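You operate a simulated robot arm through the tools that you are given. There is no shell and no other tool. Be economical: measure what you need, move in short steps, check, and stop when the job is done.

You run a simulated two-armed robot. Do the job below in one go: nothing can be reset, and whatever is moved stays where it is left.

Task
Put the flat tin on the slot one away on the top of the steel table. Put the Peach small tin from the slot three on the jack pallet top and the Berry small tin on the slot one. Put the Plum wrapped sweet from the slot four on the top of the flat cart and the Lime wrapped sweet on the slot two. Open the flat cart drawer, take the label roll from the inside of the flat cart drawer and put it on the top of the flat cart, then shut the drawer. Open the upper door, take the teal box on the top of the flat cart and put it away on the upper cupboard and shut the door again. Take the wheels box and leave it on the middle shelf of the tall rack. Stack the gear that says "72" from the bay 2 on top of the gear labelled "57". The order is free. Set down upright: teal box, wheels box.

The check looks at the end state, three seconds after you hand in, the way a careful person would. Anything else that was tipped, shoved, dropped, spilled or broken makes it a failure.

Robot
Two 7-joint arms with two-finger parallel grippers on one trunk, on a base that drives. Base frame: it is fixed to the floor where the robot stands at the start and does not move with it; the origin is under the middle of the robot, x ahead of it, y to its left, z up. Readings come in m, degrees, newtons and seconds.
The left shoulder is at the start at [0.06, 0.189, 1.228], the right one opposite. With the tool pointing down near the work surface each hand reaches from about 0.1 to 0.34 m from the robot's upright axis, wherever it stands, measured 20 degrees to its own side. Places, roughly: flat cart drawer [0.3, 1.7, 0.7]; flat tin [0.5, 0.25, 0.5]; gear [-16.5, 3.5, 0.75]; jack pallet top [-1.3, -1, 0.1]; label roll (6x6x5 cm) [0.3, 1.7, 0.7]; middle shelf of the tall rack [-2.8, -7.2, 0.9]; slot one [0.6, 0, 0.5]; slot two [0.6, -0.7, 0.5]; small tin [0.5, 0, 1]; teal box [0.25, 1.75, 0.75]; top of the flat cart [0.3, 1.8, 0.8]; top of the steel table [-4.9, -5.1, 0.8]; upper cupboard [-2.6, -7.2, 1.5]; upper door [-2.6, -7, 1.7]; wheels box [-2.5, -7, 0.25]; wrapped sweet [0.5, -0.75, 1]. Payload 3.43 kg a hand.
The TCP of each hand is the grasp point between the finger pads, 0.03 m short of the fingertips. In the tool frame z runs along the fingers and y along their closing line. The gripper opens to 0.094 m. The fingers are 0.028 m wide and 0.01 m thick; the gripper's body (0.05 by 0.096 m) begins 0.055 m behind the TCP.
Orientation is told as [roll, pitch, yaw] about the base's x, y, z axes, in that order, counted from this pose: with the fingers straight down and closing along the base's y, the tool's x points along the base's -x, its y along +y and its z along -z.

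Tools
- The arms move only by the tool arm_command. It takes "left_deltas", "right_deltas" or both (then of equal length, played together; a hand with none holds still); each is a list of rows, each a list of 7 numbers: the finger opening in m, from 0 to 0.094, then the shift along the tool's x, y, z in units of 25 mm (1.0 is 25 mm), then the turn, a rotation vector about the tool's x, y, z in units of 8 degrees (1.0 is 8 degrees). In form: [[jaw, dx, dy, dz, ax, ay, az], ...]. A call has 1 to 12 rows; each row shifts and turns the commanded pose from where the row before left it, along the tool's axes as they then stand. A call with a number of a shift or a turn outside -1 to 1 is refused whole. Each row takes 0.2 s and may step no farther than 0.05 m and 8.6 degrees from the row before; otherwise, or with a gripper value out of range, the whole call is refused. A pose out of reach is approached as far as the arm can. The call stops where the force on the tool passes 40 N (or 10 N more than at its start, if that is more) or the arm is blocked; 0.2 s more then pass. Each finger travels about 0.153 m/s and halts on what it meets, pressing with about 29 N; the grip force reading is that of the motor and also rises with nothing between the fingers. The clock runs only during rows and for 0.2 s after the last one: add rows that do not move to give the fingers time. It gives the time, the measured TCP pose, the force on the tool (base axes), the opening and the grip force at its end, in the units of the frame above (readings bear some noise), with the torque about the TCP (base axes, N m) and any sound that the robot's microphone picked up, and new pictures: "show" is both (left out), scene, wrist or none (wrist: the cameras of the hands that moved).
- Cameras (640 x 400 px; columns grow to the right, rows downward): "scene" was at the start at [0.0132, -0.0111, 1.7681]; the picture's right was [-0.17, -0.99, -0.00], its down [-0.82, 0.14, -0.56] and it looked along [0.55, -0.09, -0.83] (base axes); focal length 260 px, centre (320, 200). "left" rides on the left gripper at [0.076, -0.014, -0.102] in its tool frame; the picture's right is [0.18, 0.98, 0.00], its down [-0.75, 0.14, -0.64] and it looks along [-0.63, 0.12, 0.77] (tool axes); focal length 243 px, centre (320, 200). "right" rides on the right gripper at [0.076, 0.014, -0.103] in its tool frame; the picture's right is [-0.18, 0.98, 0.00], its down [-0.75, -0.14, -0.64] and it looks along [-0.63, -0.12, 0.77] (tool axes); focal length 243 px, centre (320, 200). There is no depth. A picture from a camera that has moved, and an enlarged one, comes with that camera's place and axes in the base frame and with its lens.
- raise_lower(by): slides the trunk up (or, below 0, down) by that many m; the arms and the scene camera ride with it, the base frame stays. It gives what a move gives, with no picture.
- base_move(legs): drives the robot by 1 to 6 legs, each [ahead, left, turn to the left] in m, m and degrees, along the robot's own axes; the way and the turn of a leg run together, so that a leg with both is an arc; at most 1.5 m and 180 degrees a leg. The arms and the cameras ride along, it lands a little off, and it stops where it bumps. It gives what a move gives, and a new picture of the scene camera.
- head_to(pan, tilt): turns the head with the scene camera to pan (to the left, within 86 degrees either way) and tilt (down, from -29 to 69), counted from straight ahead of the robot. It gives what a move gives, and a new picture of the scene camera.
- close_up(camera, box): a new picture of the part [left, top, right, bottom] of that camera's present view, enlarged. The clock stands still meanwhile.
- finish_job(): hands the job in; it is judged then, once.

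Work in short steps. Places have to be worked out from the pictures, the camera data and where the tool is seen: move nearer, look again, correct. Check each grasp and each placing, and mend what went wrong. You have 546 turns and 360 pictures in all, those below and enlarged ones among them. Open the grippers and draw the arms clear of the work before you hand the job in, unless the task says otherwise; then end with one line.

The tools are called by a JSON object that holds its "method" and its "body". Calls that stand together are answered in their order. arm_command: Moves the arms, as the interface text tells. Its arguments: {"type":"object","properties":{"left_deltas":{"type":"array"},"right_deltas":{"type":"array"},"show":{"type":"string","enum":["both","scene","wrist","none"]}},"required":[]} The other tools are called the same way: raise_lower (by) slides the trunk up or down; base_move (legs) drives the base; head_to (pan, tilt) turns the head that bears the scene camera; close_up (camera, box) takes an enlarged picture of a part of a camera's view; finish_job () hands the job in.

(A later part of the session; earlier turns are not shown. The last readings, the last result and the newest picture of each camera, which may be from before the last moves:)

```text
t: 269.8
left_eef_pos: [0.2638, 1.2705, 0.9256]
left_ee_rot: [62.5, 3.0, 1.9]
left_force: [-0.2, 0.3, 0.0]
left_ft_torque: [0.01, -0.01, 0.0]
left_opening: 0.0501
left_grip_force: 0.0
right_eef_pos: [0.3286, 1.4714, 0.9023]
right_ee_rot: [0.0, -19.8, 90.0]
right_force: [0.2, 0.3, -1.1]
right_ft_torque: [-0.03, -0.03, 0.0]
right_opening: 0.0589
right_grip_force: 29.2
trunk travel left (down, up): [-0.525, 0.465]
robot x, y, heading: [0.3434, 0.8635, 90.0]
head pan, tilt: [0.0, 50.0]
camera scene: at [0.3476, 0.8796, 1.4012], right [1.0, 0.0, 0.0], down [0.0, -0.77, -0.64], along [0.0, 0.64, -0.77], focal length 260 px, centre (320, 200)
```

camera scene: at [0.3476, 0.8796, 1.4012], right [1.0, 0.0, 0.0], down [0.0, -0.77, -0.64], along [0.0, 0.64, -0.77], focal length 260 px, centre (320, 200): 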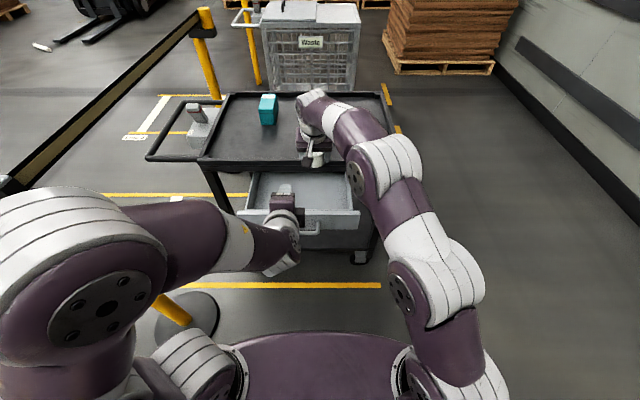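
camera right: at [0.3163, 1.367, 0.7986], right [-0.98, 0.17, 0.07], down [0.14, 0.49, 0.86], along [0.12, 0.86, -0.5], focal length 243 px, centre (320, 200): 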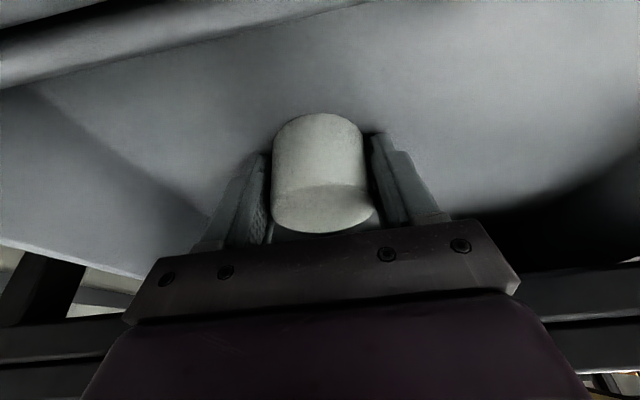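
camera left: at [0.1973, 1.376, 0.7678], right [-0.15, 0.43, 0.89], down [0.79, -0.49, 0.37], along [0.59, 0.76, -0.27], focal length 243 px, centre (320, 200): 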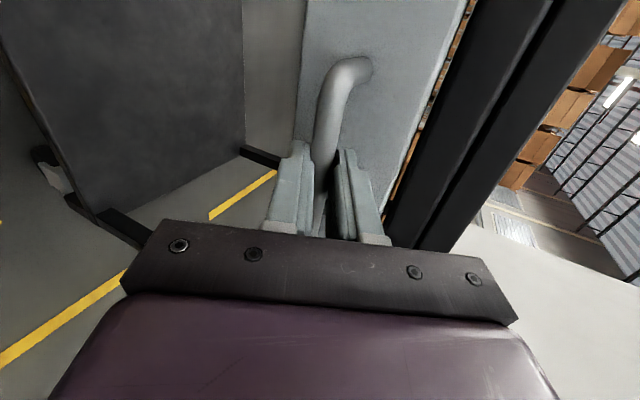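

{"method": "base_move", "body": {"legs": [[0.1, 0, 0]]}}

{"method": "arm_command", "body": {"right_deltas": [[0.0, -0.94, 0, 0.34, 0, 0, 0], [0.0, -0.94, 0, 0.34, 0, 0, 0], [0.0, -0.94, 0, 0.34, 0, 0, 0], [0.0, 0, 0, 0, 0, 0, 0]], "show": "both"}}

```text
t: 270.9
left_eef_pos: [0.2631, 1.3695, 0.9245]
left_ee_rot: [62.4, 2.9, 2.0]
left_force: [1.3, 0.4, 0.3]
left_ft_torque: [-0.04, 0.0, 0.02]
left_opening: 0.0499
left_grip_force: 0.0
right_eef_pos: [0.3284, 1.5718, 0.8993]
right_ee_rot: [-0.1, -19.8, 90.1]
right_force: [-0.5, 0.0, -1.6]
right_ft_torque: [-0.02, -0.04, -0.03]
right_opening: 0.0588
right_grip_force: 29.4
trunk travel left (down, up): [-0.525, 0.465]
robot x, y, heading: [0.3425, 0.9616, 90.3]
head pan, tilt: [0.0, 50.0]
camera scene: at [0.3475, 0.9806, 1.4012], right [1.0, 0.0, 0.0], down [0.0, -0.77, -0.64], along [0.0, 0.64, -0.77], focal length 260 px, centre (320, 200)
```

scene: 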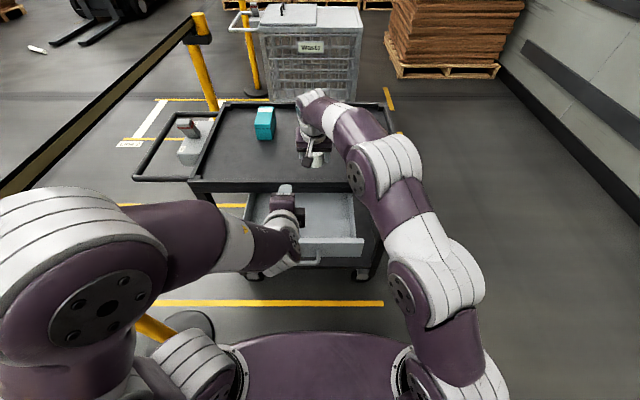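

```text
t: 271.9
left_eef_pos: [0.2625, 1.3673, 0.9249]
left_ee_rot: [62.4, 2.9, 2.0]
left_force: [-0.3, -0.7, 0.7]
left_ft_torque: [0.0, -0.01, 0.02]
left_opening: 0.0499
left_grip_force: 0.0
right_eef_pos: [0.3381, 1.5985, 0.8822]
right_ee_rot: [0.0, -19.7, 90.2]
right_force: [-0.5, 0.5, -0.2]
right_ft_torque: [0.02, -0.02, 0.0]
right_opening: 0.0587
right_grip_force: 29.4
right hand out of reach, approached as far as the arm can: row 1, 2, 3
trunk travel left (down, up): [-0.525, 0.465]
robot x, y, heading: [0.3435, 0.9602, 90.3]
head pan, tilt: [0.0, 50.0]
camera scene: at [0.3475, 0.9786, 1.4012], right [1.0, 0.0, 0.0], down [0.0, -0.77, -0.64], along [0.0, 0.64, -0.77], focal length 260 px, centre (320, 200)
camera right: at [0.3251, 1.4931, 0.9524], right [-0.98, 0.17, 0.06], down [0.14, 0.49, 0.86], along [0.12, 0.85, -0.51], focal length 243 px, centre (320, 200)
```

scene: 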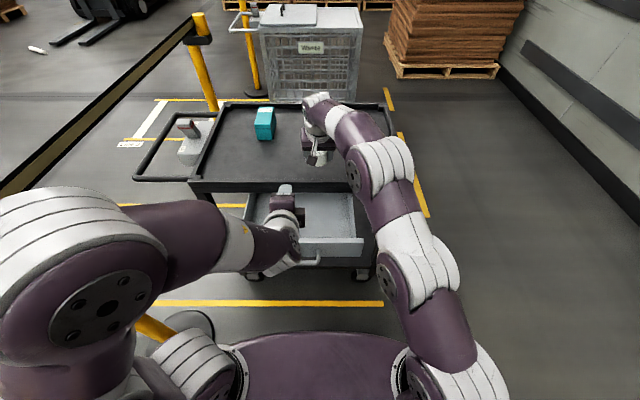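
right: 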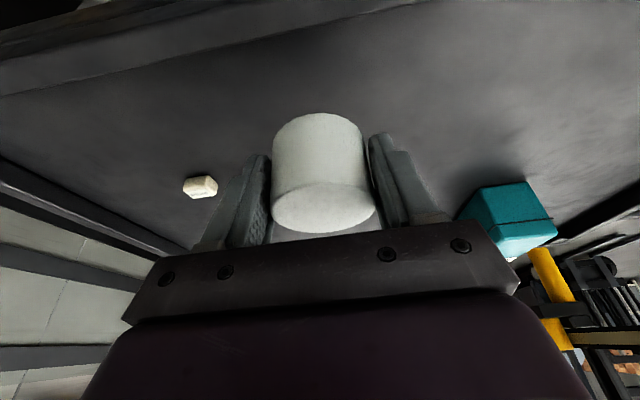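

The roll is over the tray beyond the rim. I lower with the trunk, then finely with the arm.

{"method": "raise_lower", "body": {"by": -0.03}}

{"method": "arm_command", "body": {"right_deltas": [[0.0, 0.04, 0, 0.11, 0, 0, 0], [0.0, 0.04, 0, 0.11, 0, 0, 0], [0.0, 0, 0, 0, 0, 0, 0]], "show": "none"}}

```text
t: 272.6
left_eef_pos: [0.2627, 1.3695, 0.8968]
left_ee_rot: [62.5, 3.0, 2.0]
left_force: [0.2, -0.4, 0.1]
left_ft_torque: [0.0, 0.02, 0.03]
left_opening: 0.0501
left_grip_force: 0.0
right_eef_pos: [0.3401, 1.599, 0.8537]
right_ee_rot: [0.0, -19.8, 90.2]
right_force: [0.2, -0.5, -0.3]
right_ft_torque: [-0.02, -0.01, 0.02]
right_opening: 0.0591
right_grip_force: 28.5
trunk travel left (down, up): [-0.495, 0.495]
robot x, y, heading: [0.3448, 0.9598, 90.0]
head pan, tilt: [0.0, 50.0]
```

```text
t: 273.4
left_eef_pos: [0.2628, 1.3682, 0.8955]
left_ee_rot: [62.6, 2.9, 2.0]
left_force: [-1.0, 0.1, 0.8]
left_ft_torque: [-0.04, 0.01, 0.0]
left_opening: 0.05
left_grip_force: 0.0
right_eef_pos: [0.3395, 1.5989, 0.846]
right_ee_rot: [0.0, -19.8, 90.3]
right_force: [1.3, 0.8, -0.9]
right_ft_torque: [0.02, 0.0, 0.0]
right_opening: 0.0585
right_grip_force: 29.3
trunk travel left (down, up): [-0.495, 0.495]
robot x, y, heading: [0.3458, 0.9572, 90.0]
head pan, tilt: [0.0, 50.0]
```

{"method": "arm_command", "body": {"right_deltas": [[0.0, 0.04, 0, 0.11, 0, 0, 0], [0.0, 0.04, 0, 0.11, 0, 0, 0], [0.0, 0, 0, 0, 0, 0, 0]], "show": "none"}}

```text
t: 274.2
left_eef_pos: [0.2619, 1.3686, 0.8962]
left_ee_rot: [62.5, 2.9, 2.0]
left_force: [-0.8, -0.1, -0.3]
left_ft_torque: [-0.02, 0.0, 0.0]
left_opening: 0.0501
left_grip_force: 0.0
right_eef_pos: [0.3383, 1.5995, 0.8403]
right_ee_rot: [0.0, -19.9, 90.2]
right_force: [0.5, -0.1, -1.2]
right_ft_torque: [0.0, -0.01, 0.01]
right_opening: 0.0586
right_grip_force: 29.1
trunk travel left (down, up): [-0.495, 0.495]
robot x, y, heading: [0.3437, 0.962, 90.3]
head pan, tilt: [0.0, 50.0]
```

{"method": "arm_command", "body": {"right_deltas": [[0.0, 0.03, 0, 0.08, 0, 0, 0], [0.0, 0.03, 0, 0.08, 0, 0, 0], [0.0, 0, 0, 0, 0, 0, 0]], "show": "wrist"}}

```text
t: 275.1
left_eef_pos: [0.2629, 1.3687, 0.8955]
left_ee_rot: [62.6, 3.0, 2.0]
left_force: [1.3, 0.3, -0.2]
left_ft_torque: [-0.04, -0.01, 0.02]
left_opening: 0.05
left_grip_force: 0.0
right_eef_pos: [0.3385, 1.5989, 0.8359]
right_ee_rot: [0.0, -19.8, 90.3]
right_force: [-0.2, 0.1, -1.0]
right_ft_torque: [-0.02, -0.02, 0.03]
right_opening: 0.059
right_grip_force: 29.0
trunk travel left (down, up): [-0.495, 0.495]
robot x, y, heading: [0.3452, 0.9614, 90.4]
head pan, tilt: [0.0, 50.0]
camera right: at [0.325, 1.4928, 0.9056], right [-0.98, 0.17, 0.06], down [0.14, 0.49, 0.86], along [0.12, 0.85, -0.51], focal length 243 px, centre (320, 200)
```

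right: 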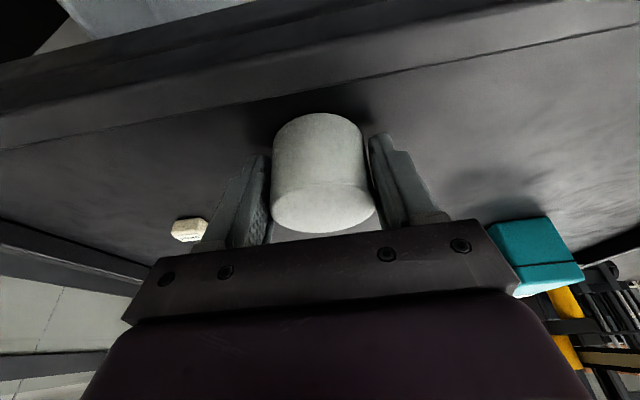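

{"method": "arm_command", "body": {"right_deltas": [[0.0, 0.03, 0, 0.08, 0, 0, 0], [0.0, 0.03, 0, 0.08, 0, 0, 0], [0.0, 0, 0, 0, 0, 0, 0]], "show": "none"}}

```text
t: 275.9
left_eef_pos: [0.2629, 1.3692, 0.8963]
left_ee_rot: [62.7, 2.9, 2.0]
left_force: [-0.5, 0.1, 0.6]
left_ft_torque: [-0.02, 0.04, 0.02]
left_opening: 0.0502
left_grip_force: 0.1
right_eef_pos: [0.3377, 1.5982, 0.8324]
right_ee_rot: [0.1, -20.2, 90.2]
right_force: [2.6, 3.0, 10.0]
right_ft_torque: [0.1, -0.35, -0.01]
right_opening: 0.0588
right_grip_force: 28.7
trunk travel left (down, up): [-0.495, 0.495]
robot x, y, heading: [0.345, 0.9619, 90.2]
head pan, tilt: [0.0, 50.0]
```

Contact. I open and lift straight up and away.

{"method": "arm_command", "body": {"right_deltas": [[0.088, 0, 0, 0, 0, 0, 0], [0.088, 0, 0, 0, 0, 0, 0], [0.088, 0, 0, 0, 0, 0, 0], [0.088, -0.34, 0, -0.94, 0, 0, 0], [0.088, -0.34, 0, -0.94, 0, 0, 0], [0.088, -0.34, 0, -0.94, 0, 0, 0], [0.088, -0.34, 0, -0.94, 0, 0, 0], [0.088, 0.94, 0, -0.34, 0, 0, 0], [0.088, 0.94, -0.5, -0.34, 0, 0, 0]], "show": "both"}}

```text
t: 277.9
left_eef_pos: [0.2633, 1.3676, 0.8963]
left_ee_rot: [62.6, 2.9, 2.0]
left_force: [-0.1, -0.3, 0.4]
left_ft_torque: [0.0, 0.02, 0.01]
left_opening: 0.0499
left_grip_force: 0.2
right_eef_pos: [0.3682, 1.5142, 0.9027]
right_ee_rot: [0.0, -19.9, 90.2]
right_force: [0.5, 0.4, 0.1]
right_ft_torque: [0.0, 0.06, 0.02]
right_opening: 0.0879
right_grip_force: 0.0
right hand out of reach, approached as far as the arm can: row 5, 6, 7
trunk travel left (down, up): [-0.495, 0.495]
robot x, y, heading: [0.3451, 0.9605, 90.3]
head pan, tilt: [0.0, 50.0]
camera scene: at [0.348, 0.978, 1.3712], right [1.0, 0.0, 0.0], down [0.0, -0.77, -0.64], along [0.0, 0.64, -0.77], focal length 260 px, centre (320, 200)
camera right: at [0.3537, 1.4084, 0.974], right [-0.98, 0.17, 0.06], down [0.14, 0.49, 0.86], along [0.12, 0.85, -0.51], focal length 243 px, centre (320, 200)
```

scene: 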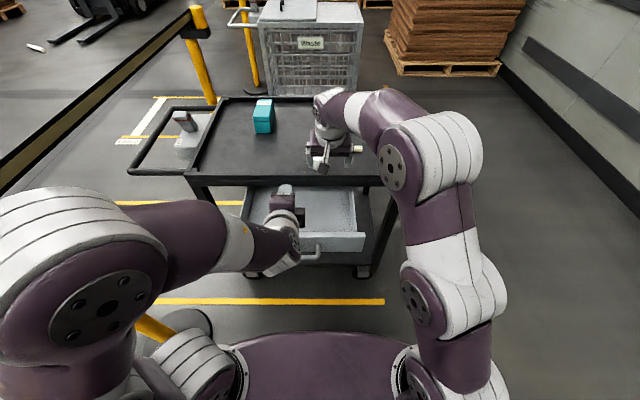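
right: 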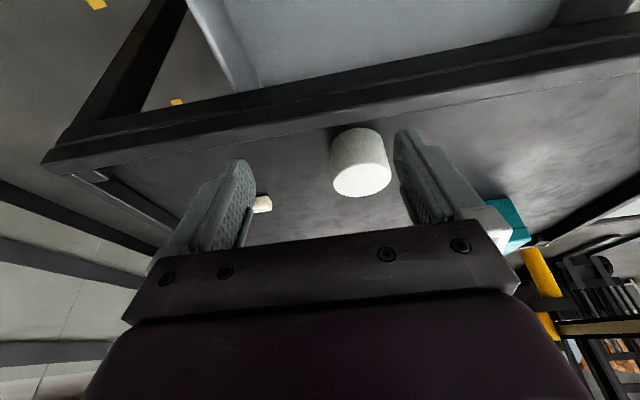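

The roll stands on the cart top. Next I shut the drawer: base back, right hand aside, then lower the left hand back onto the handle.

{"method": "base_move", "body": {"legs": [[-0.15, 0, 0]]}}

{"method": "arm_command", "body": {"left_deltas": [[0.06, 0, 0, 0, 0, 0, 0], [0.06, 0, -0.9, 0.44, 0, 0, 0], [0.06, 0, -0.9, 0.44, 0, 0, 0], [0.06, 0, -0.9, 0.44, 0, 0, 0], [0.06, 0, -0.9, 0.44, 0, 0, 0], [0.06, 0, -0.9, 0.44, 0, 0, 0], [0.06, 0, 0, 0, 0, 0, 0], [0.06, 0, 0, 0, 0, 0, 0]], "right_deltas": [[0.06, 0, -1, 0, 0, 0, 0], [0.06, 0, -1, 0, 0, 0, 0], [0.06, 0, -1, 0, 0, 0, 0], [0.06, 0, -1, 0, 0, 0, 0], [0.06, 0, -1, 0, 0, 0, 0], [0.06, 0, -1, 0, 0, 0, 0], [0.06, 0, -1, 0, 0, 0, 0], [0.06, 0, -1, 0, 0, 0, 0]], "show": "both"}}

```text
t: 279.2
left_eef_pos: [0.2629, 1.2172, 0.8965]
left_ee_rot: [62.6, 2.9, 1.9]
left_force: [0.0, -0.3, 0.1]
left_ft_torque: [0.0, 0.03, 0.03]
left_opening: 0.0502
left_grip_force: 0.1
right_eef_pos: [0.3677, 1.3638, 0.9042]
right_ee_rot: [0.0, -19.8, 90.1]
right_force: [0.3, -1.0, -0.6]
right_ft_torque: [0.02, -0.01, 0.01]
right_opening: 0.0882
right_grip_force: 0.1
trunk travel left (down, up): [-0.495, 0.495]
robot x, y, heading: [0.3446, 0.8071, 90.0]
head pan, tilt: [0.0, 50.0]
camera scene: at [0.3478, 0.8275, 1.3713], right [1.0, 0.0, 0.0], down [0.0, -0.77, -0.64], along [0.0, 0.64, -0.77], focal length 260 px, centre (320, 200)
```

scene: 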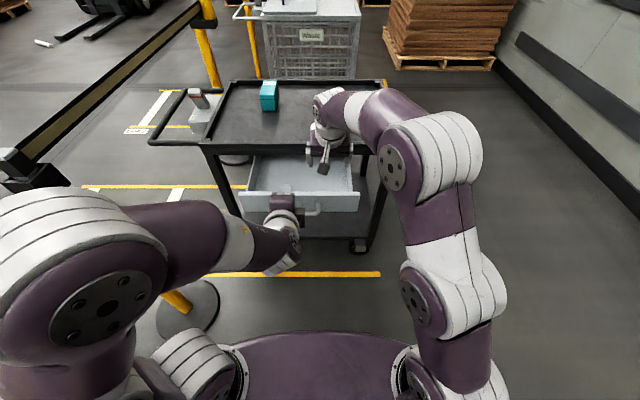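

```text
t: 281.0
left_eef_pos: [0.2575, 1.2165, 0.7714]
left_ee_rot: [62.5, 2.9, 2.0]
left_force: [-0.9, 0.7, -0.3]
left_ft_torque: [0.01, -0.01, 0.01]
left_opening: 0.06
left_grip_force: 0.1
right_eef_pos: [0.567, 1.3637, 0.904]
right_ee_rot: [0.0, -19.7, 90.1]
right_force: [0.0, -0.1, -0.1]
right_ft_torque: [-0.01, 0.0, 0.01]
right_opening: 0.06
right_grip_force: 0.1
trunk travel left (down, up): [-0.495, 0.495]
robot x, y, heading: [0.3464, 0.8093, 90.3]
head pan, tilt: [0.0, 50.0]
camera scene: at [0.3483, 0.8293, 1.3712], right [1.0, 0.0, 0.0], down [0.0, -0.77, -0.64], along [0.0, 0.64, -0.77], focal length 260 px, centre (320, 200)
camera right: at [0.5538, 1.2582, 0.9737], right [-0.98, 0.17, 0.06], down [0.14, 0.49, 0.86], along [0.11, 0.85, -0.51], focal length 243 px, centre (320, 200)
camera left: at [0.1865, 1.1154, 0.8089], right [-0.16, 0.45, 0.88], down [0.79, -0.48, 0.38], along [0.59, 0.76, -0.28], focal length 243 px, centre (320, 200)
```

scene: 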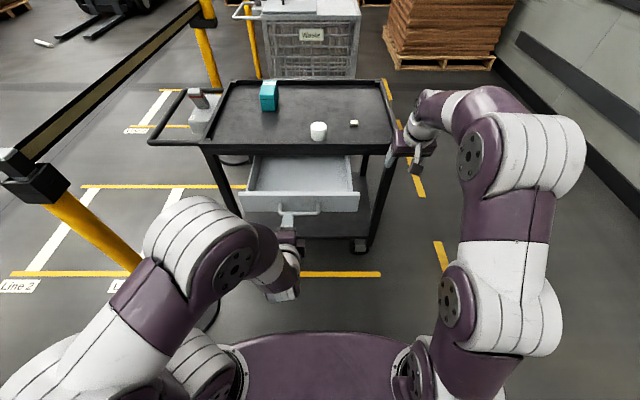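
right: 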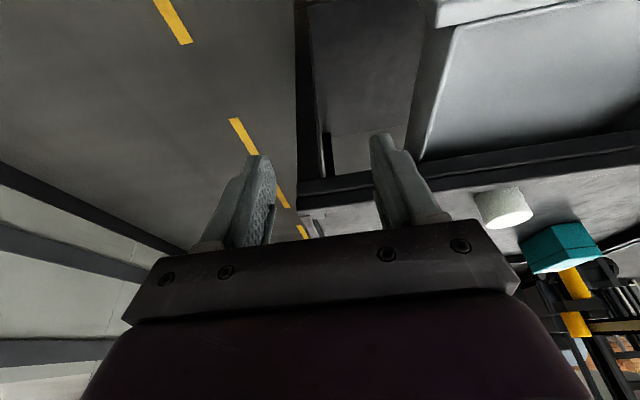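
left: 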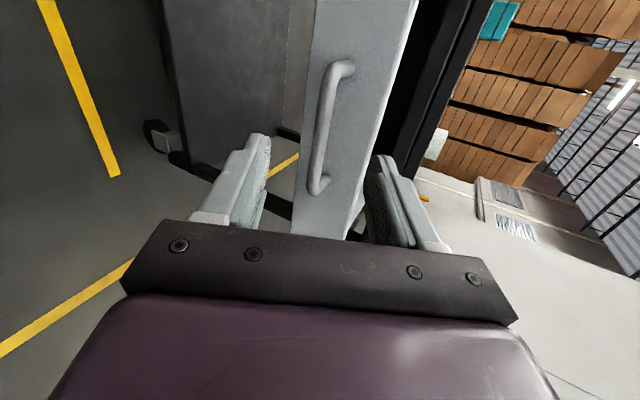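

{"method": "arm_command", "body": {"left_deltas": [[0.06, 0, -0.2, 0.75, 0, 0, 0], [0.06, 0, 0, 0.75, 0, 0, 0], [0.06, 0, 0, 0.75, 0, 0, 0], [0.06, 0, 0, 0.75, 0, 0, 0], [0.06, 0, 0, 0, 0, 0, 0], [0.0, 0, 0, 0, 0, 0, 0], [0.0, 0, 0, 0, 0, 0, 0], [0.0, 0, 0, 0, 0, 0, 0]], "show": "wrist"}}

```text
t: 282.6
left_eef_pos: [0.2534, 1.2843, 0.7357]
left_ee_rot: [63.3, 2.7, 2.2]
left_force: [1.1, 0.2, 0.2]
left_ft_torque: [-0.02, 0.02, -0.01]
left_opening: 0.0
left_grip_force: 33.1
right_eef_pos: [0.5658, 1.3661, 0.9019]
right_ee_rot: [0.0, -19.7, 90.2]
right_force: [-0.6, 0.1, -0.4]
right_ft_torque: [-0.03, -0.01, -0.04]
right_opening: 0.0601
right_grip_force: 0.1
trunk travel left (down, up): [-0.495, 0.495]
robot x, y, heading: [0.3431, 0.8088, 90.1]
head pan, tilt: [0.0, 50.0]
stopped in row 8 (left hand): the force on the tool passed its limit at 43 N (the readings are from after the stop); the commanded pose is now the measured one
camera left: at [0.182, 1.1838, 0.771], right [-0.16, 0.44, 0.89], down [0.79, -0.48, 0.38], along [0.59, 0.76, -0.27], focal length 243 px, centre (320, 200)
```

left: 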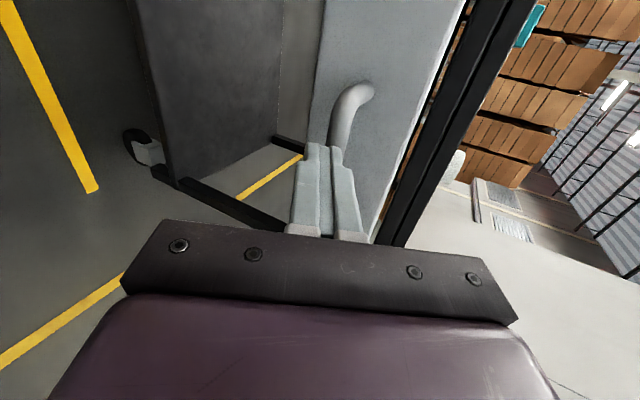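

The fingers closed just short of the bar. I reopen, advance 2 cm, and close again.

{"method": "arm_command", "body": {"left_deltas": [[0.0, 0, 0, -0.4, 0, 0, 0], [0.06, 0, 0, 0, 0, 0, 0], [0.06, 0, 0, 0, 0, 0, 0], [0.06, 0, -0.1, 0.7, 0, 0, 0], [0.06, 0, -0.1, 0.6, 0, 0, 0], [0.06, 0, 0, 0, 0, 0, 0], [0.0, 0, 0, 0, 0, 0, 0], [0.0, 0, 0, 0, 0, 0, 0], [0.0, 0, 0, 0, 0, 0, 0]], "show": "wrist"}}

```text
t: 284.3
left_eef_pos: [0.2521, 1.3115, 0.734]
left_ee_rot: [65.3, 1.8, 2.7]
left_force: [-3.8, -0.7, 16.4]
left_ft_torque: [0.3, -1.18, 0.45]
left_opening: 0.0139
left_grip_force: 44.9
right_eef_pos: [0.5651, 1.3643, 0.9024]
right_ee_rot: [0.0, -19.8, 90.3]
right_force: [-0.5, 0.1, -0.4]
right_ft_torque: [-0.03, 0.01, -0.02]
right_opening: 0.0603
right_grip_force: 0.1
trunk travel left (down, up): [-0.495, 0.495]
robot x, y, heading: [0.3413, 0.8124, 90.3]
head pan, tilt: [0.0, 50.0]
stopped in row 8 (left hand): the force on the tool passed its limit at 42 N (the readings are from after the stop); the commanded pose is now the measured one
camera left: at [0.1815, 1.2078, 0.765], right [-0.17, 0.4, 0.9], down [0.79, -0.49, 0.37], along [0.59, 0.77, -0.23], focal length 243 px, centre (320, 200)
```

left: 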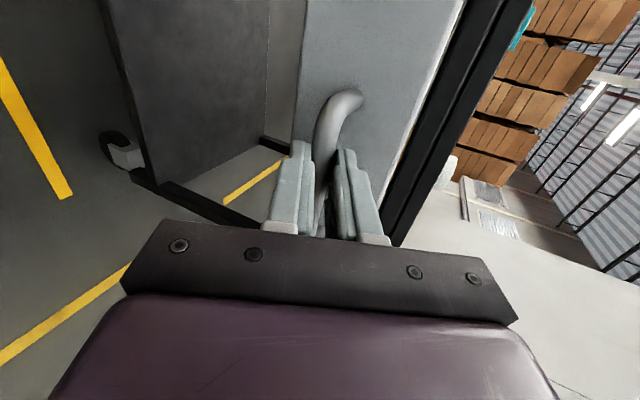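

Handle gripped again. I push the drawer shut.

{"method": "arm_command", "body": {"left_deltas": [[0.0, 0, 0.42, 0.9, 0, 0, 0], [0.0, 0, 0.42, 0.9, 0, 0, 0], [0.0, 0, 0.42, 0.9, 0, 0, 0], [0.0, 0, 0.42, 0.9, 0, 0, 0], [0.0, 0, 0.42, 0.9, 0, 0, 0], [0.0, 0, 0.42, 0.9, 0, 0, 0], [0.0, 0, 0, 0, 0, 0, 0]], "show": "scene"}}

```text
t: 285.9
left_eef_pos: [0.2524, 1.4557, 0.7344]
left_ee_rot: [65.1, 2.2, 2.2]
left_force: [29.6, 0.6, 22.2]
left_ft_torque: [0.56, -1.83, -1.05]
left_opening: 0.014
left_grip_force: 44.7
right_eef_pos: [0.5689, 1.3633, 0.9039]
right_ee_rot: [0.2, -20.0, 90.2]
right_force: [-0.1, -0.8, -0.2]
right_ft_torque: [-0.02, 0.02, 0.0]
right_opening: 0.06
right_grip_force: 0.0
trunk travel left (down, up): [-0.495, 0.495]
robot x, y, heading: [0.3419, 0.8107, 89.9]
head pan, tilt: [0.0, 50.0]
camera scene: at [0.352, 0.8261, 1.3713], right [1.0, 0.0, 0.0], down [0.0, -0.76, -0.64], along [0.0, 0.64, -0.76], focal length 260 px, centre (320, 200)
```

scene: 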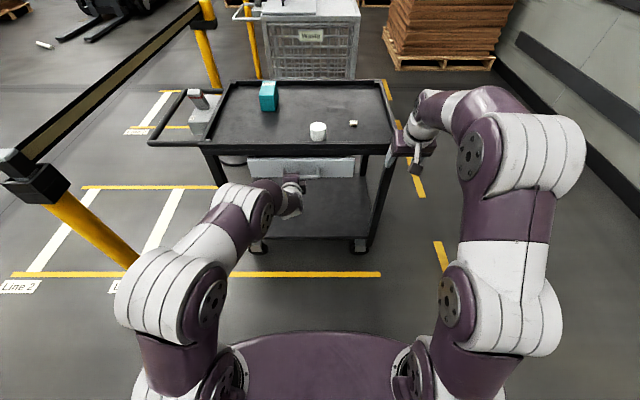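

{"method": "arm_command", "body": {"left_deltas": [[0.0, 0.1, 0.2, 0.45, 0, 0, 0], [0.0, 0.1, 0.2, 0.45, 0, 0, 0], [0.0, 0, 0.2, 0.45, 0, 0, 0], [0.0, 0, 0.2, 0.45, 0, 0, 0], [0.0, 0, 0, 0, 0, 0, 0]], "show": "scene"}}

```text
t: 286.3
left_eef_pos: [0.2504, 1.4665, 0.7339]
left_ee_rot: [65.3, 1.9, 1.9]
left_force: [13.0, 3.5, 8.1]
left_ft_torque: [0.33, -1.75, -0.5]
left_opening: 0.0141
left_grip_force: 45.0
right_eef_pos: [0.5682, 1.3648, 0.9031]
right_ee_rot: [0.0, -19.7, 90.1]
right_force: [0.1, -0.4, -0.2]
right_ft_torque: [0.0, -0.04, 0.02]
right_opening: 0.0601
right_grip_force: 0.0
trunk travel left (down, up): [-0.495, 0.495]
robot x, y, heading: [0.3433, 0.8104, 90.4]
head pan, tilt: [0.0, 50.0]
stopped in row 1 (left hand): the force on the tool passed its limit at 48 N (the readings are from after the stop); the commanded pose is now the measured one
camera scene: at [0.348, 0.8299, 1.3709], right [1.0, 0.0, 0.0], down [0.0, -0.77, -0.64], along [0.0, 0.64, -0.77], focal length 260 px, centre (320, 200)
```

scene: 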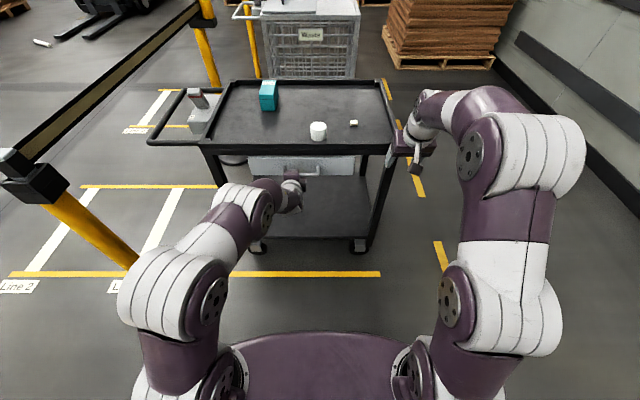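

{"method": "arm_command", "body": {"left_deltas": [[0.0, 0.1, 0.1, 0.3, 0, 0, 0], [0.0, 0, 0.1, 0.3, 0, 0, 0], [0.0, 0, 0.1, 0.3, 0, 0, 0], [0.0, 0, 0, 0, 0, 0, 0]], "show": "wrist"}}

{"method": "close_up", "body": {"camera": "scene", "box": [200, 110, 420, 247]}}

```text
t: 286.8
left_eef_pos: [0.2515, 1.4739, 0.7334]
left_ee_rot: [65.0, 2.1, 1.8]
left_force: [8.6, -11.9, 6.9]
left_ft_torque: [0.16, -1.76, -0.33]
left_opening: 0.0141
left_grip_force: 45.2
right_eef_pos: [0.5694, 1.3609, 0.9035]
right_ee_rot: [0.0, -20.0, 90.1]
right_force: [-0.1, 0.5, 0.5]
right_ft_torque: [0.0, -0.03, 0.04]
right_opening: 0.0597
right_grip_force: 0.1
trunk travel left (down, up): [-0.495, 0.495]
robot x, y, heading: [0.3416, 0.8114, 89.9]
head pan, tilt: [0.0, 50.0]
stopped in row 2 (left hand): the force on the tool passed its limit at 44 N (the readings are from after the stop); the commanded pose is now the measured one
camera left: at [0.1786, 1.3709, 0.7652], right [-0.17, 0.41, 0.9], down [0.78, -0.5, 0.37], along [0.6, 0.76, -0.24], focal length 243 px, centre (320, 200)
```

left: 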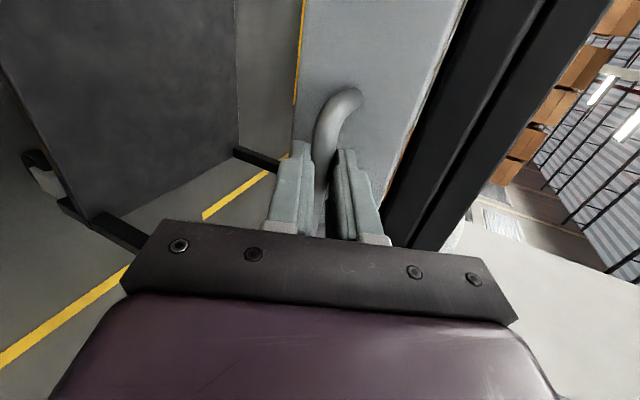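

```text
2.91 times, centred on (310, 178) of scene
camera zoom: at [0.3486, 0.8265, 1.3712], right [1.0, 0.0, 0.0], down [0.0, -0.76, -0.64], along [0.0, 0.64, -0.76], focal length 758 px, centre (349, 262)
```

zoom: 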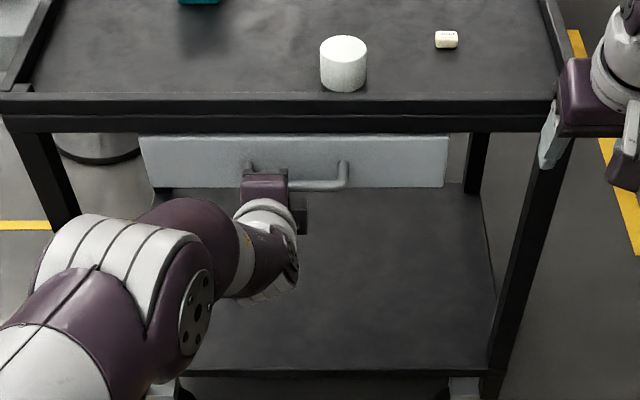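

{"method": "arm_command", "body": {"left_deltas": [[0.0, 0, 0.1, 0.3, 0, 0, 0], [0.0, 0, 0.1, 0.3, 0, 0, 0], [0.0, 0, 0.1, 0.3, 0, 0, 0], [0.0, 0, 0, 0, 0, 0, 0]], "show": "none"}}

```text
t: 287.2
left_eef_pos: [0.2512, 1.4727, 0.7344]
left_ee_rot: [65.1, 2.0, 1.8]
left_force: [2.5, -32.2, 16.4]
left_ft_torque: [0.1, -1.4, 0.29]
left_opening: 0.014
left_grip_force: 45.0
right_eef_pos: [0.5693, 1.3578, 0.9077]
right_ee_rot: [0.0, -20.1, 90.1]
right_force: [0.2, -0.5, -0.3]
right_ft_torque: [-0.01, 0.03, 0.02]
right_opening: 0.0598
right_grip_force: 0.2
trunk travel left (down, up): [-0.495, 0.495]
robot x, y, heading: [0.3465, 0.8095, 90.1]
head pan, tilt: [0.0, 50.0]
stopped in row 1 (left hand): the force on the tool passed its limit at 44 N (the readings are from after the stop); the commanded pose is now the measured one
```

Firm stop with no further motion: the drawer is shut. I release the handle and retreat.

{"method": "arm_command", "body": {"left_deltas": [[0.05, 0, 0, 0, 0, 0, 0], [0.06, 0, 0, 0, 0, 0, 0], [0.06, 0, 0, 0, 0, 0, 0], [0.06, 0, 0, -0.7, 0, 0, 0], [0.06, 0, 0, -0.9, 0, 0, 0], [0.06, 0, 0, -0.9, 0, 0, 0], [0.06, 0, 0, -0.9, 0, 0, 0], [0.06, 0, 0, -0.9, 0, 0, 0]], "show": "both"}}

```text
t: 289.0
left_eef_pos: [0.2552, 1.379, 0.776]
left_ee_rot: [64.7, 2.1, 1.7]
left_force: [0.5, 0.2, 0.6]
left_ft_torque: [-0.02, -0.05, 0.0]
left_opening: 0.0598
left_grip_force: 0.1
right_eef_pos: [0.5687, 1.3621, 0.9034]
right_ee_rot: [0.0, -19.9, 89.9]
right_force: [0.1, -0.3, -0.3]
right_ft_torque: [0.03, 0.04, 0.03]
right_opening: 0.0604
right_grip_force: 0.0
trunk travel left (down, up): [-0.495, 0.495]
robot x, y, heading: [0.3498, 0.8139, 89.8]
head pan, tilt: [0.0, 50.0]
camera scene: at [0.3484, 0.8281, 1.3712], right [1.0, 0.0, 0.0], down [0.0, -0.77, -0.64], along [0.0, 0.64, -0.77], focal length 260 px, centre (320, 200)
camera left: at [0.1831, 1.2779, 0.8084], right [-0.16, 0.41, 0.9], down [0.78, -0.5, 0.37], along [0.6, 0.76, -0.24], focal length 243 px, centre (320, 200)
```

scene: 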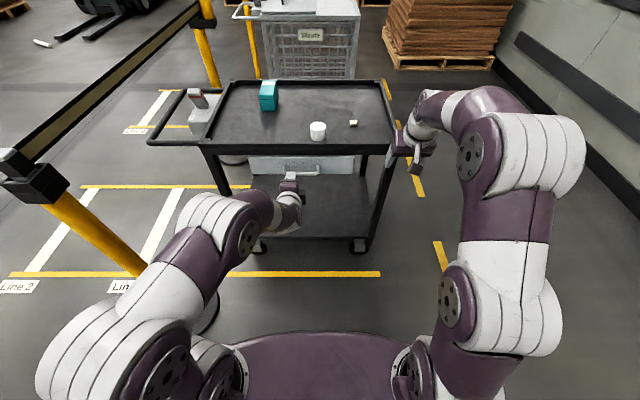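
left: 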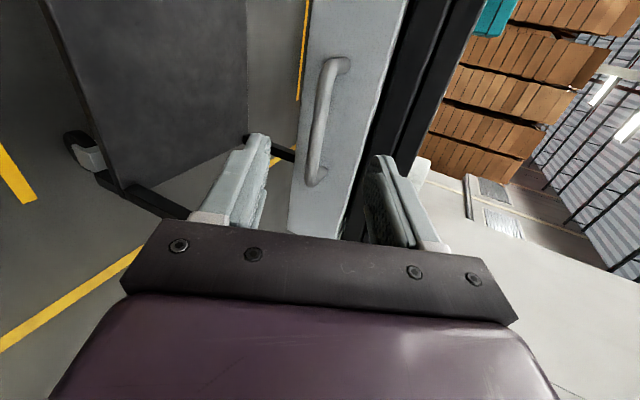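

Drawer closed with handle free. Next the teal box: I zoom on it and return the left gripper to its downward orientation.

{"method": "close_up", "body": {"camera": "scene", "box": [220, 60, 380, 160]}}

{"method": "arm_command", "body": {"left_deltas": [[0.06, 0, 0, -0.5, 0, 0, -1], [0.06, 0, 0, -0.5, 0, 0, -1], [0.06, 0, 0, 0, 0, 0, -1], [0.06, 0, 0, 0, 0, 0, -1], [0.06, 0, 0, 0, 0, 0, -1], [0.06, 0, 0, 0, 0, 0, -1], [0.06, 0, 0, 0, 0, 0, -1], [0.06, 0, 0, 0, 0, 0, -1], [0.06, 0, 0, 0, 0, 0, -1], [0.06, 0, 0, 0, 0, 0, -1], [0.06, 0, 0, 0, 0, 0, -1]], "show": "none"}}

```text
4.00 times, centred on (300, 110) of scene
camera zoom: at [0.3484, 0.8281, 1.3712], right [1.0, 0.0, 0.0], down [0.0, -0.77, -0.64], along [0.0, 0.64, -0.77], focal length 1042 px, centre (400, 560)
```

zoom: 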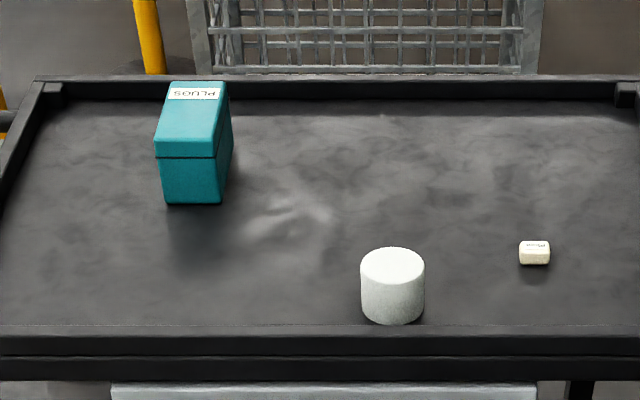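

```text
t: 291.4
left_eef_pos: [0.256, 1.3581, 0.7844]
left_ee_rot: [8.6, -64.4, 83.2]
left_force: [-0.3, -0.4, -0.7]
left_ft_torque: [-0.06, -0.02, -0.01]
left_opening: 0.06
left_grip_force: 0.1
right_eef_pos: [0.5691, 1.3637, 0.9045]
right_ee_rot: [0.0, -19.8, 90.1]
right_force: [0.2, 0.3, 0.1]
right_ft_torque: [-0.01, 0.01, -0.01]
right_opening: 0.0597
right_grip_force: 0.1
trunk travel left (down, up): [-0.495, 0.495]
robot x, y, heading: [0.3458, 0.8132, 89.8]
head pan, tilt: [0.0, 50.0]
```

The box (PLUGS) stands at x≈0.14, y 1.765–1.88, 6 cm wide, top ≈0.866. I set the left hand to ~45° pitch, raise, and move in.

{"method": "raise_lower", "body": {"by": 0.22}}

{"method": "arm_command", "body": {"left_deltas": [[0.085, 0, 0, 0, 0, 1, -0.5], [0.085, 0, 0, 0, 0, 1, 0], [0.085, 0, 0.5, 0, 0, 0.5, 0], [0.085, 0, 1, 0, 0, 0, 0], [0.085, 0, 1, 0, 0, 0, 0], [0.085, 0, 1, 0, 0, 0, 0], [0.085, 0, 1, 0, 0, 0, 0]], "show": "none"}}

{"method": "base_move", "body": {"legs": [[0.24, 0, 0]]}}

{"method": "arm_command", "body": {"left_deltas": [[0.085, 0, 0, 0, 0, 0, 0]], "show": "wrist"}}

```text
t: 293.7
left_eef_pos: [0.256, 1.3575, 1.0058]
left_ee_rot: [9.0, -64.4, 82.8]
left_force: [-0.4, 0.2, 0.3]
left_ft_torque: [0.01, -0.02, -0.02]
left_opening: 0.0598
left_grip_force: 0.1
right_eef_pos: [0.5688, 1.3637, 1.1244]
right_ee_rot: [0.0, -19.8, 90.1]
right_force: [0.7, -0.3, 0.0]
right_ft_torque: [0.0, 0.01, 0.0]
right_opening: 0.0599
right_grip_force: 0.1
trunk travel left (down, up): [-0.715, 0.275]
robot x, y, heading: [0.3445, 0.8091, 90.1]
head pan, tilt: [0.0, 50.0]
```

```text
refused: row 1 steps farther than a row can; nothing moved
```

```text
t: 295.5
left_eef_pos: [0.2521, 1.5979, 1.0043]
left_ee_rot: [9.1, -64.3, 83.0]
left_force: [0.9, -0.1, -0.6]
left_ft_torque: [0.01, 0.04, -0.04]
left_opening: 0.06
left_grip_force: 0.0
right_eef_pos: [0.5655, 1.603, 1.1234]
right_ee_rot: [0.0, -19.8, 90.2]
right_force: [0.1, 0.6, 0.3]
right_ft_torque: [-0.01, -0.01, 0.02]
right_opening: 0.0603
right_grip_force: 0.1
trunk travel left (down, up): [-0.715, 0.275]
robot x, y, heading: [0.3447, 1.0513, 90.3]
head pan, tilt: [0.0, 50.0]
camera scene: at [0.3478, 1.0691, 1.5912], right [1.0, 0.0, 0.0], down [0.0, -0.77, -0.64], along [0.0, 0.64, -0.77], focal length 260 px, centre (320, 200)
```

scene: 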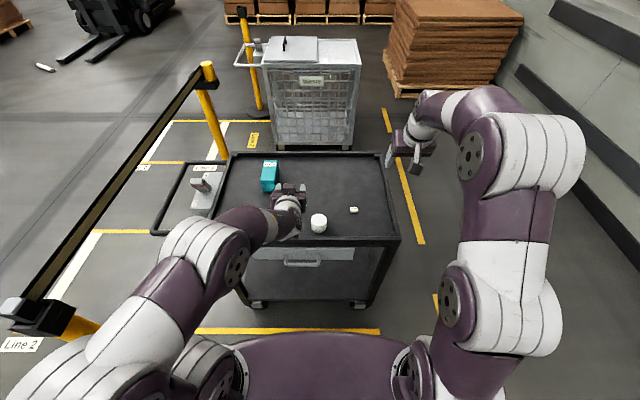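

```text
t: 295.9
left_eef_pos: [0.2532, 1.5975, 1.0068]
left_ee_rot: [8.9, -64.4, 83.0]
left_force: [-0.1, 0.4, 0.1]
left_ft_torque: [0.0, 0.02, 0.0]
left_opening: 0.0851
left_grip_force: 0.0
right_eef_pos: [0.5658, 1.6033, 1.1247]
right_ee_rot: [0.0, -19.9, 90.3]
right_force: [0.2, 0.3, 0.4]
right_ft_torque: [0.03, 0.02, -0.03]
right_opening: 0.0599
right_grip_force: 0.1
trunk travel left (down, up): [-0.715, 0.275]
robot x, y, heading: [0.3471, 1.0495, 90.1]
head pan, tilt: [0.0, 50.0]
camera left: at [0.2684, 1.4716, 0.9785], right [-0.99, -0.1, -0.1], down [-0.07, -0.26, 0.96], along [-0.12, 0.96, 0.25], focal length 243 px, centre (320, 200)
```

left: 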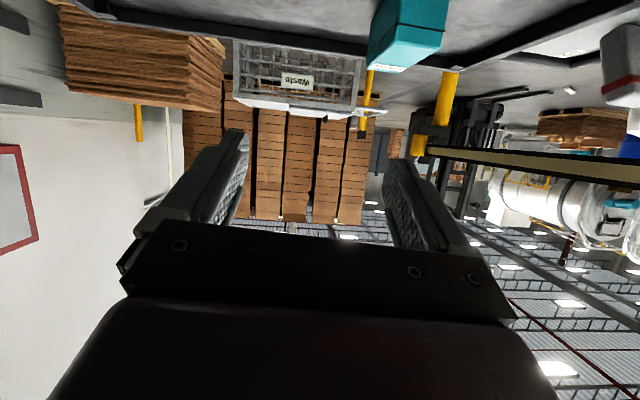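

{"method": "arm_command", "body": {"left_deltas": [[0.085, 0, 0.5, 0, 0, 0.9, 0], [0.085, 0, 0.5, 0, 0, 0.9, 0], [0.085, 0, 0.8, 0, 0, 0.7, 0], [0.085, 0, 0.9, 0, 0, 0, -0.5], [0.085, 0, 0.9, 0, 0, 0, 0], [0.085, 0, 0.8, 0, 0, 0, 0], [0.085, 0, 0, 0, 0, 0, 0]], "show": "wrist"}}

```text
t: 297.5
left_eef_pos: [0.1443, 1.5943, 1.0107]
left_ee_rot: [1.5, -44.9, 92.9]
left_force: [-0.6, -0.3, 0.3]
left_ft_torque: [0.02, 0.01, 0.01]
left_opening: 0.085
left_grip_force: 0.0
right_eef_pos: [0.5669, 1.6042, 1.1236]
right_ee_rot: [0.0, -19.8, 90.3]
right_force: [0.2, 0.4, 0.4]
right_ft_torque: [-0.02, 0.01, -0.03]
right_opening: 0.0601
right_grip_force: 0.0
trunk travel left (down, up): [-0.715, 0.275]
robot x, y, heading: [0.3427, 1.0546, 90.2]
head pan, tilt: [0.0, 50.0]
camera left: at [0.1666, 1.4686, 1.0281], right [-0.97, -0.2, -0.11], down [-0.13, 0.07, 0.99], along [-0.19, 0.98, -0.1], focal length 243 px, centre (320, 200)
```

left: 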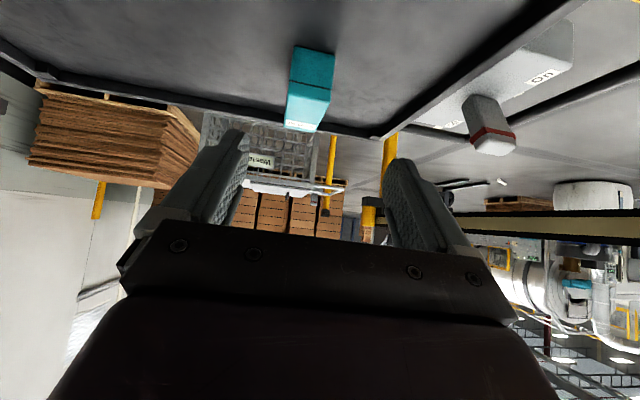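

{"method": "arm_command", "body": {"left_deltas": [[0.085, 0, 0.1, 1, 0.26, 0, 0.26], [0.085, 0, 0, 1, 0, 0, 0], [0.085, 0, 0, 1, 0, 0, 0], [0.085, 0, 0, 1, 0, 0, 0], [0.085, 0, 0, 1, 0, 0, 0], [0.085, 0, 0, 1, 0, 0, 0], [0.085, 0, 0, 0, 0, 0, 0]], "show": "wrist"}}

```text
t: 299.1
left_eef_pos: [0.1366, 1.7, 0.9039]
left_ee_rot: [1.5, -44.8, 90.1]
left_force: [-0.4, 0.2, 0.5]
left_ft_torque: [-0.02, -0.03, -0.02]
left_opening: 0.0852
left_grip_force: 0.1
right_eef_pos: [0.5666, 1.6029, 1.1235]
right_ee_rot: [0.0, -19.8, 90.3]
right_force: [0.3, 0.5, 0.1]
right_ft_torque: [0.02, 0.0, 0.01]
right_opening: 0.0596
right_grip_force: 0.1
trunk travel left (down, up): [-0.715, 0.275]
robot x, y, heading: [0.3433, 1.054, 89.9]
head pan, tilt: [0.0, 50.0]
camera left: at [0.1534, 1.5738, 0.9222], right [-0.98, -0.15, -0.11], down [-0.12, 0.08, 0.99], along [-0.14, 0.99, -0.1], focal length 243 px, centre (320, 200)
```

left: 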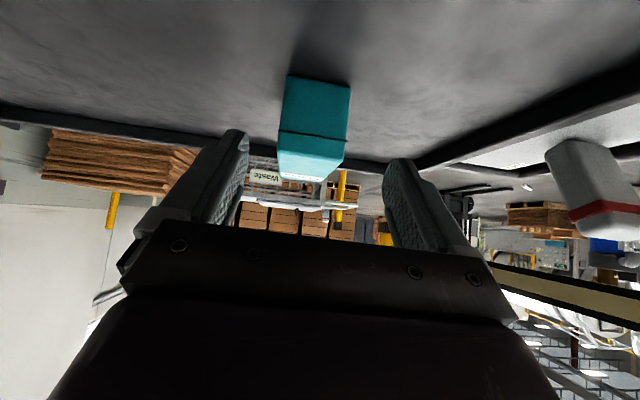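

{"method": "arm_command", "body": {"left_deltas": [[0.085, -0.26, 0, 0.87, 0, 0, 0], [0.085, -0.26, 0, 0.87, 0, 0, 0], [0.085, -0.26, 0, 0.87, 0, 0, 0], [0.085, -0.26, 0, 0.87, 0, 0, 0], [0.085, -0.26, 0, 0.87, 0, 0, 0], [0.085, 0, 0, 0, 0, 0, 0]], "show": "wrist"}}

```text
t: 300.5
left_eef_pos: [0.1341, 1.7954, 0.8525]
left_ee_rot: [1.9, -44.7, 90.1]
left_force: [0.6, 0.9, 0.3]
left_ft_torque: [0.0, 0.0, -0.01]
left_opening: 0.0846
left_grip_force: 0.0
left hand out of reach, approached as far as the arm can: row 5
right_eef_pos: [0.5664, 1.6035, 1.1234]
right_ee_rot: [0.0, -19.9, 90.3]
right_force: [-0.8, -0.4, -0.3]
right_ft_torque: [-0.01, -0.02, 0.0]
right_opening: 0.0598
right_grip_force: 0.1
trunk travel left (down, up): [-0.715, 0.275]
robot x, y, heading: [0.3431, 1.0524, 90.2]
head pan, tilt: [0.0, 50.0]
camera left: at [0.1518, 1.668, 0.8694], right [-0.98, -0.15, -0.11], down [-0.12, 0.08, 0.99], along [-0.14, 0.99, -0.1], focal length 243 px, centre (320, 200)
```

left: 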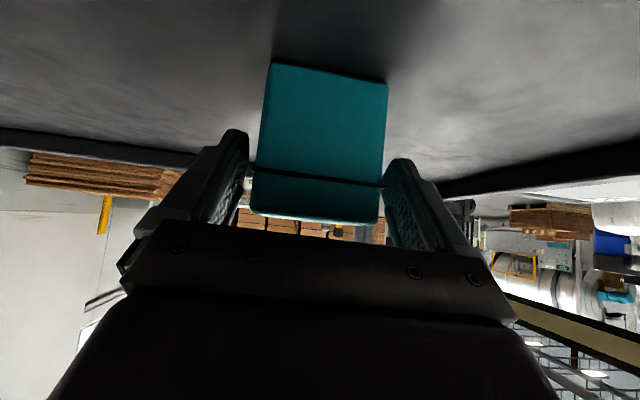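

Box is centred between the fingers. I close and lift a little.

{"method": "arm_command", "body": {"left_deltas": [[0.0, 0, 0, 0, 0, 0, 0], [0.0, 0, 0, 0, 0, 0, 0], [0.0, 0, 0, 0, 0, 0, 0], [0.0, -0.5, 0, -0.5, 0, 0, 0], [0.0, -0.5, 0, -0.5, 0, 0, 0], [0.0, -0.5, 0, -0.5, 0, 0, 0]], "show": "both"}}

```text
t: 301.9
left_eef_pos: [0.1335, 1.7945, 0.9058]
left_ee_rot: [1.6, -44.6, 90.1]
left_force: [-0.1, 0.0, -2.3]
left_ft_torque: [-0.06, 0.0, -0.01]
left_opening: 0.0626
left_grip_force: 29.0
right_eef_pos: [0.5654, 1.6048, 1.1227]
right_ee_rot: [0.1, -19.8, 90.3]
right_force: [0.0, 0.3, 0.3]
right_ft_torque: [0.0, 0.0, 0.04]
right_opening: 0.0601
right_grip_force: 0.1
trunk travel left (down, up): [-0.715, 0.275]
robot x, y, heading: [0.3455, 1.048, 90.2]
head pan, tilt: [0.0, 50.0]
camera scene: at [0.3478, 1.0691, 1.5912], right [1.0, 0.0, 0.0], down [0.0, -0.77, -0.64], along [0.0, 0.64, -0.77], focal length 260 px, centre (320, 200)
camera left: at [0.1508, 1.6681, 0.9232], right [-0.98, -0.15, -0.11], down [-0.12, 0.08, 0.99], along [-0.14, 0.99, -0.1], focal length 243 px, centre (320, 200)
```

scene: 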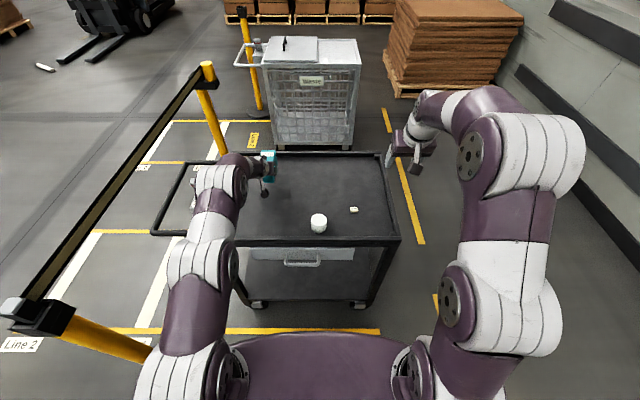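
left: 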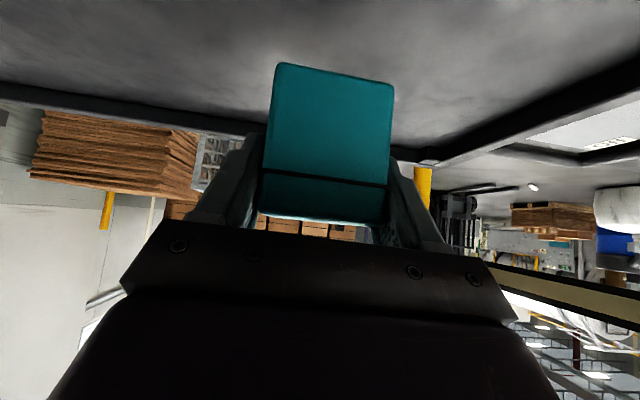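

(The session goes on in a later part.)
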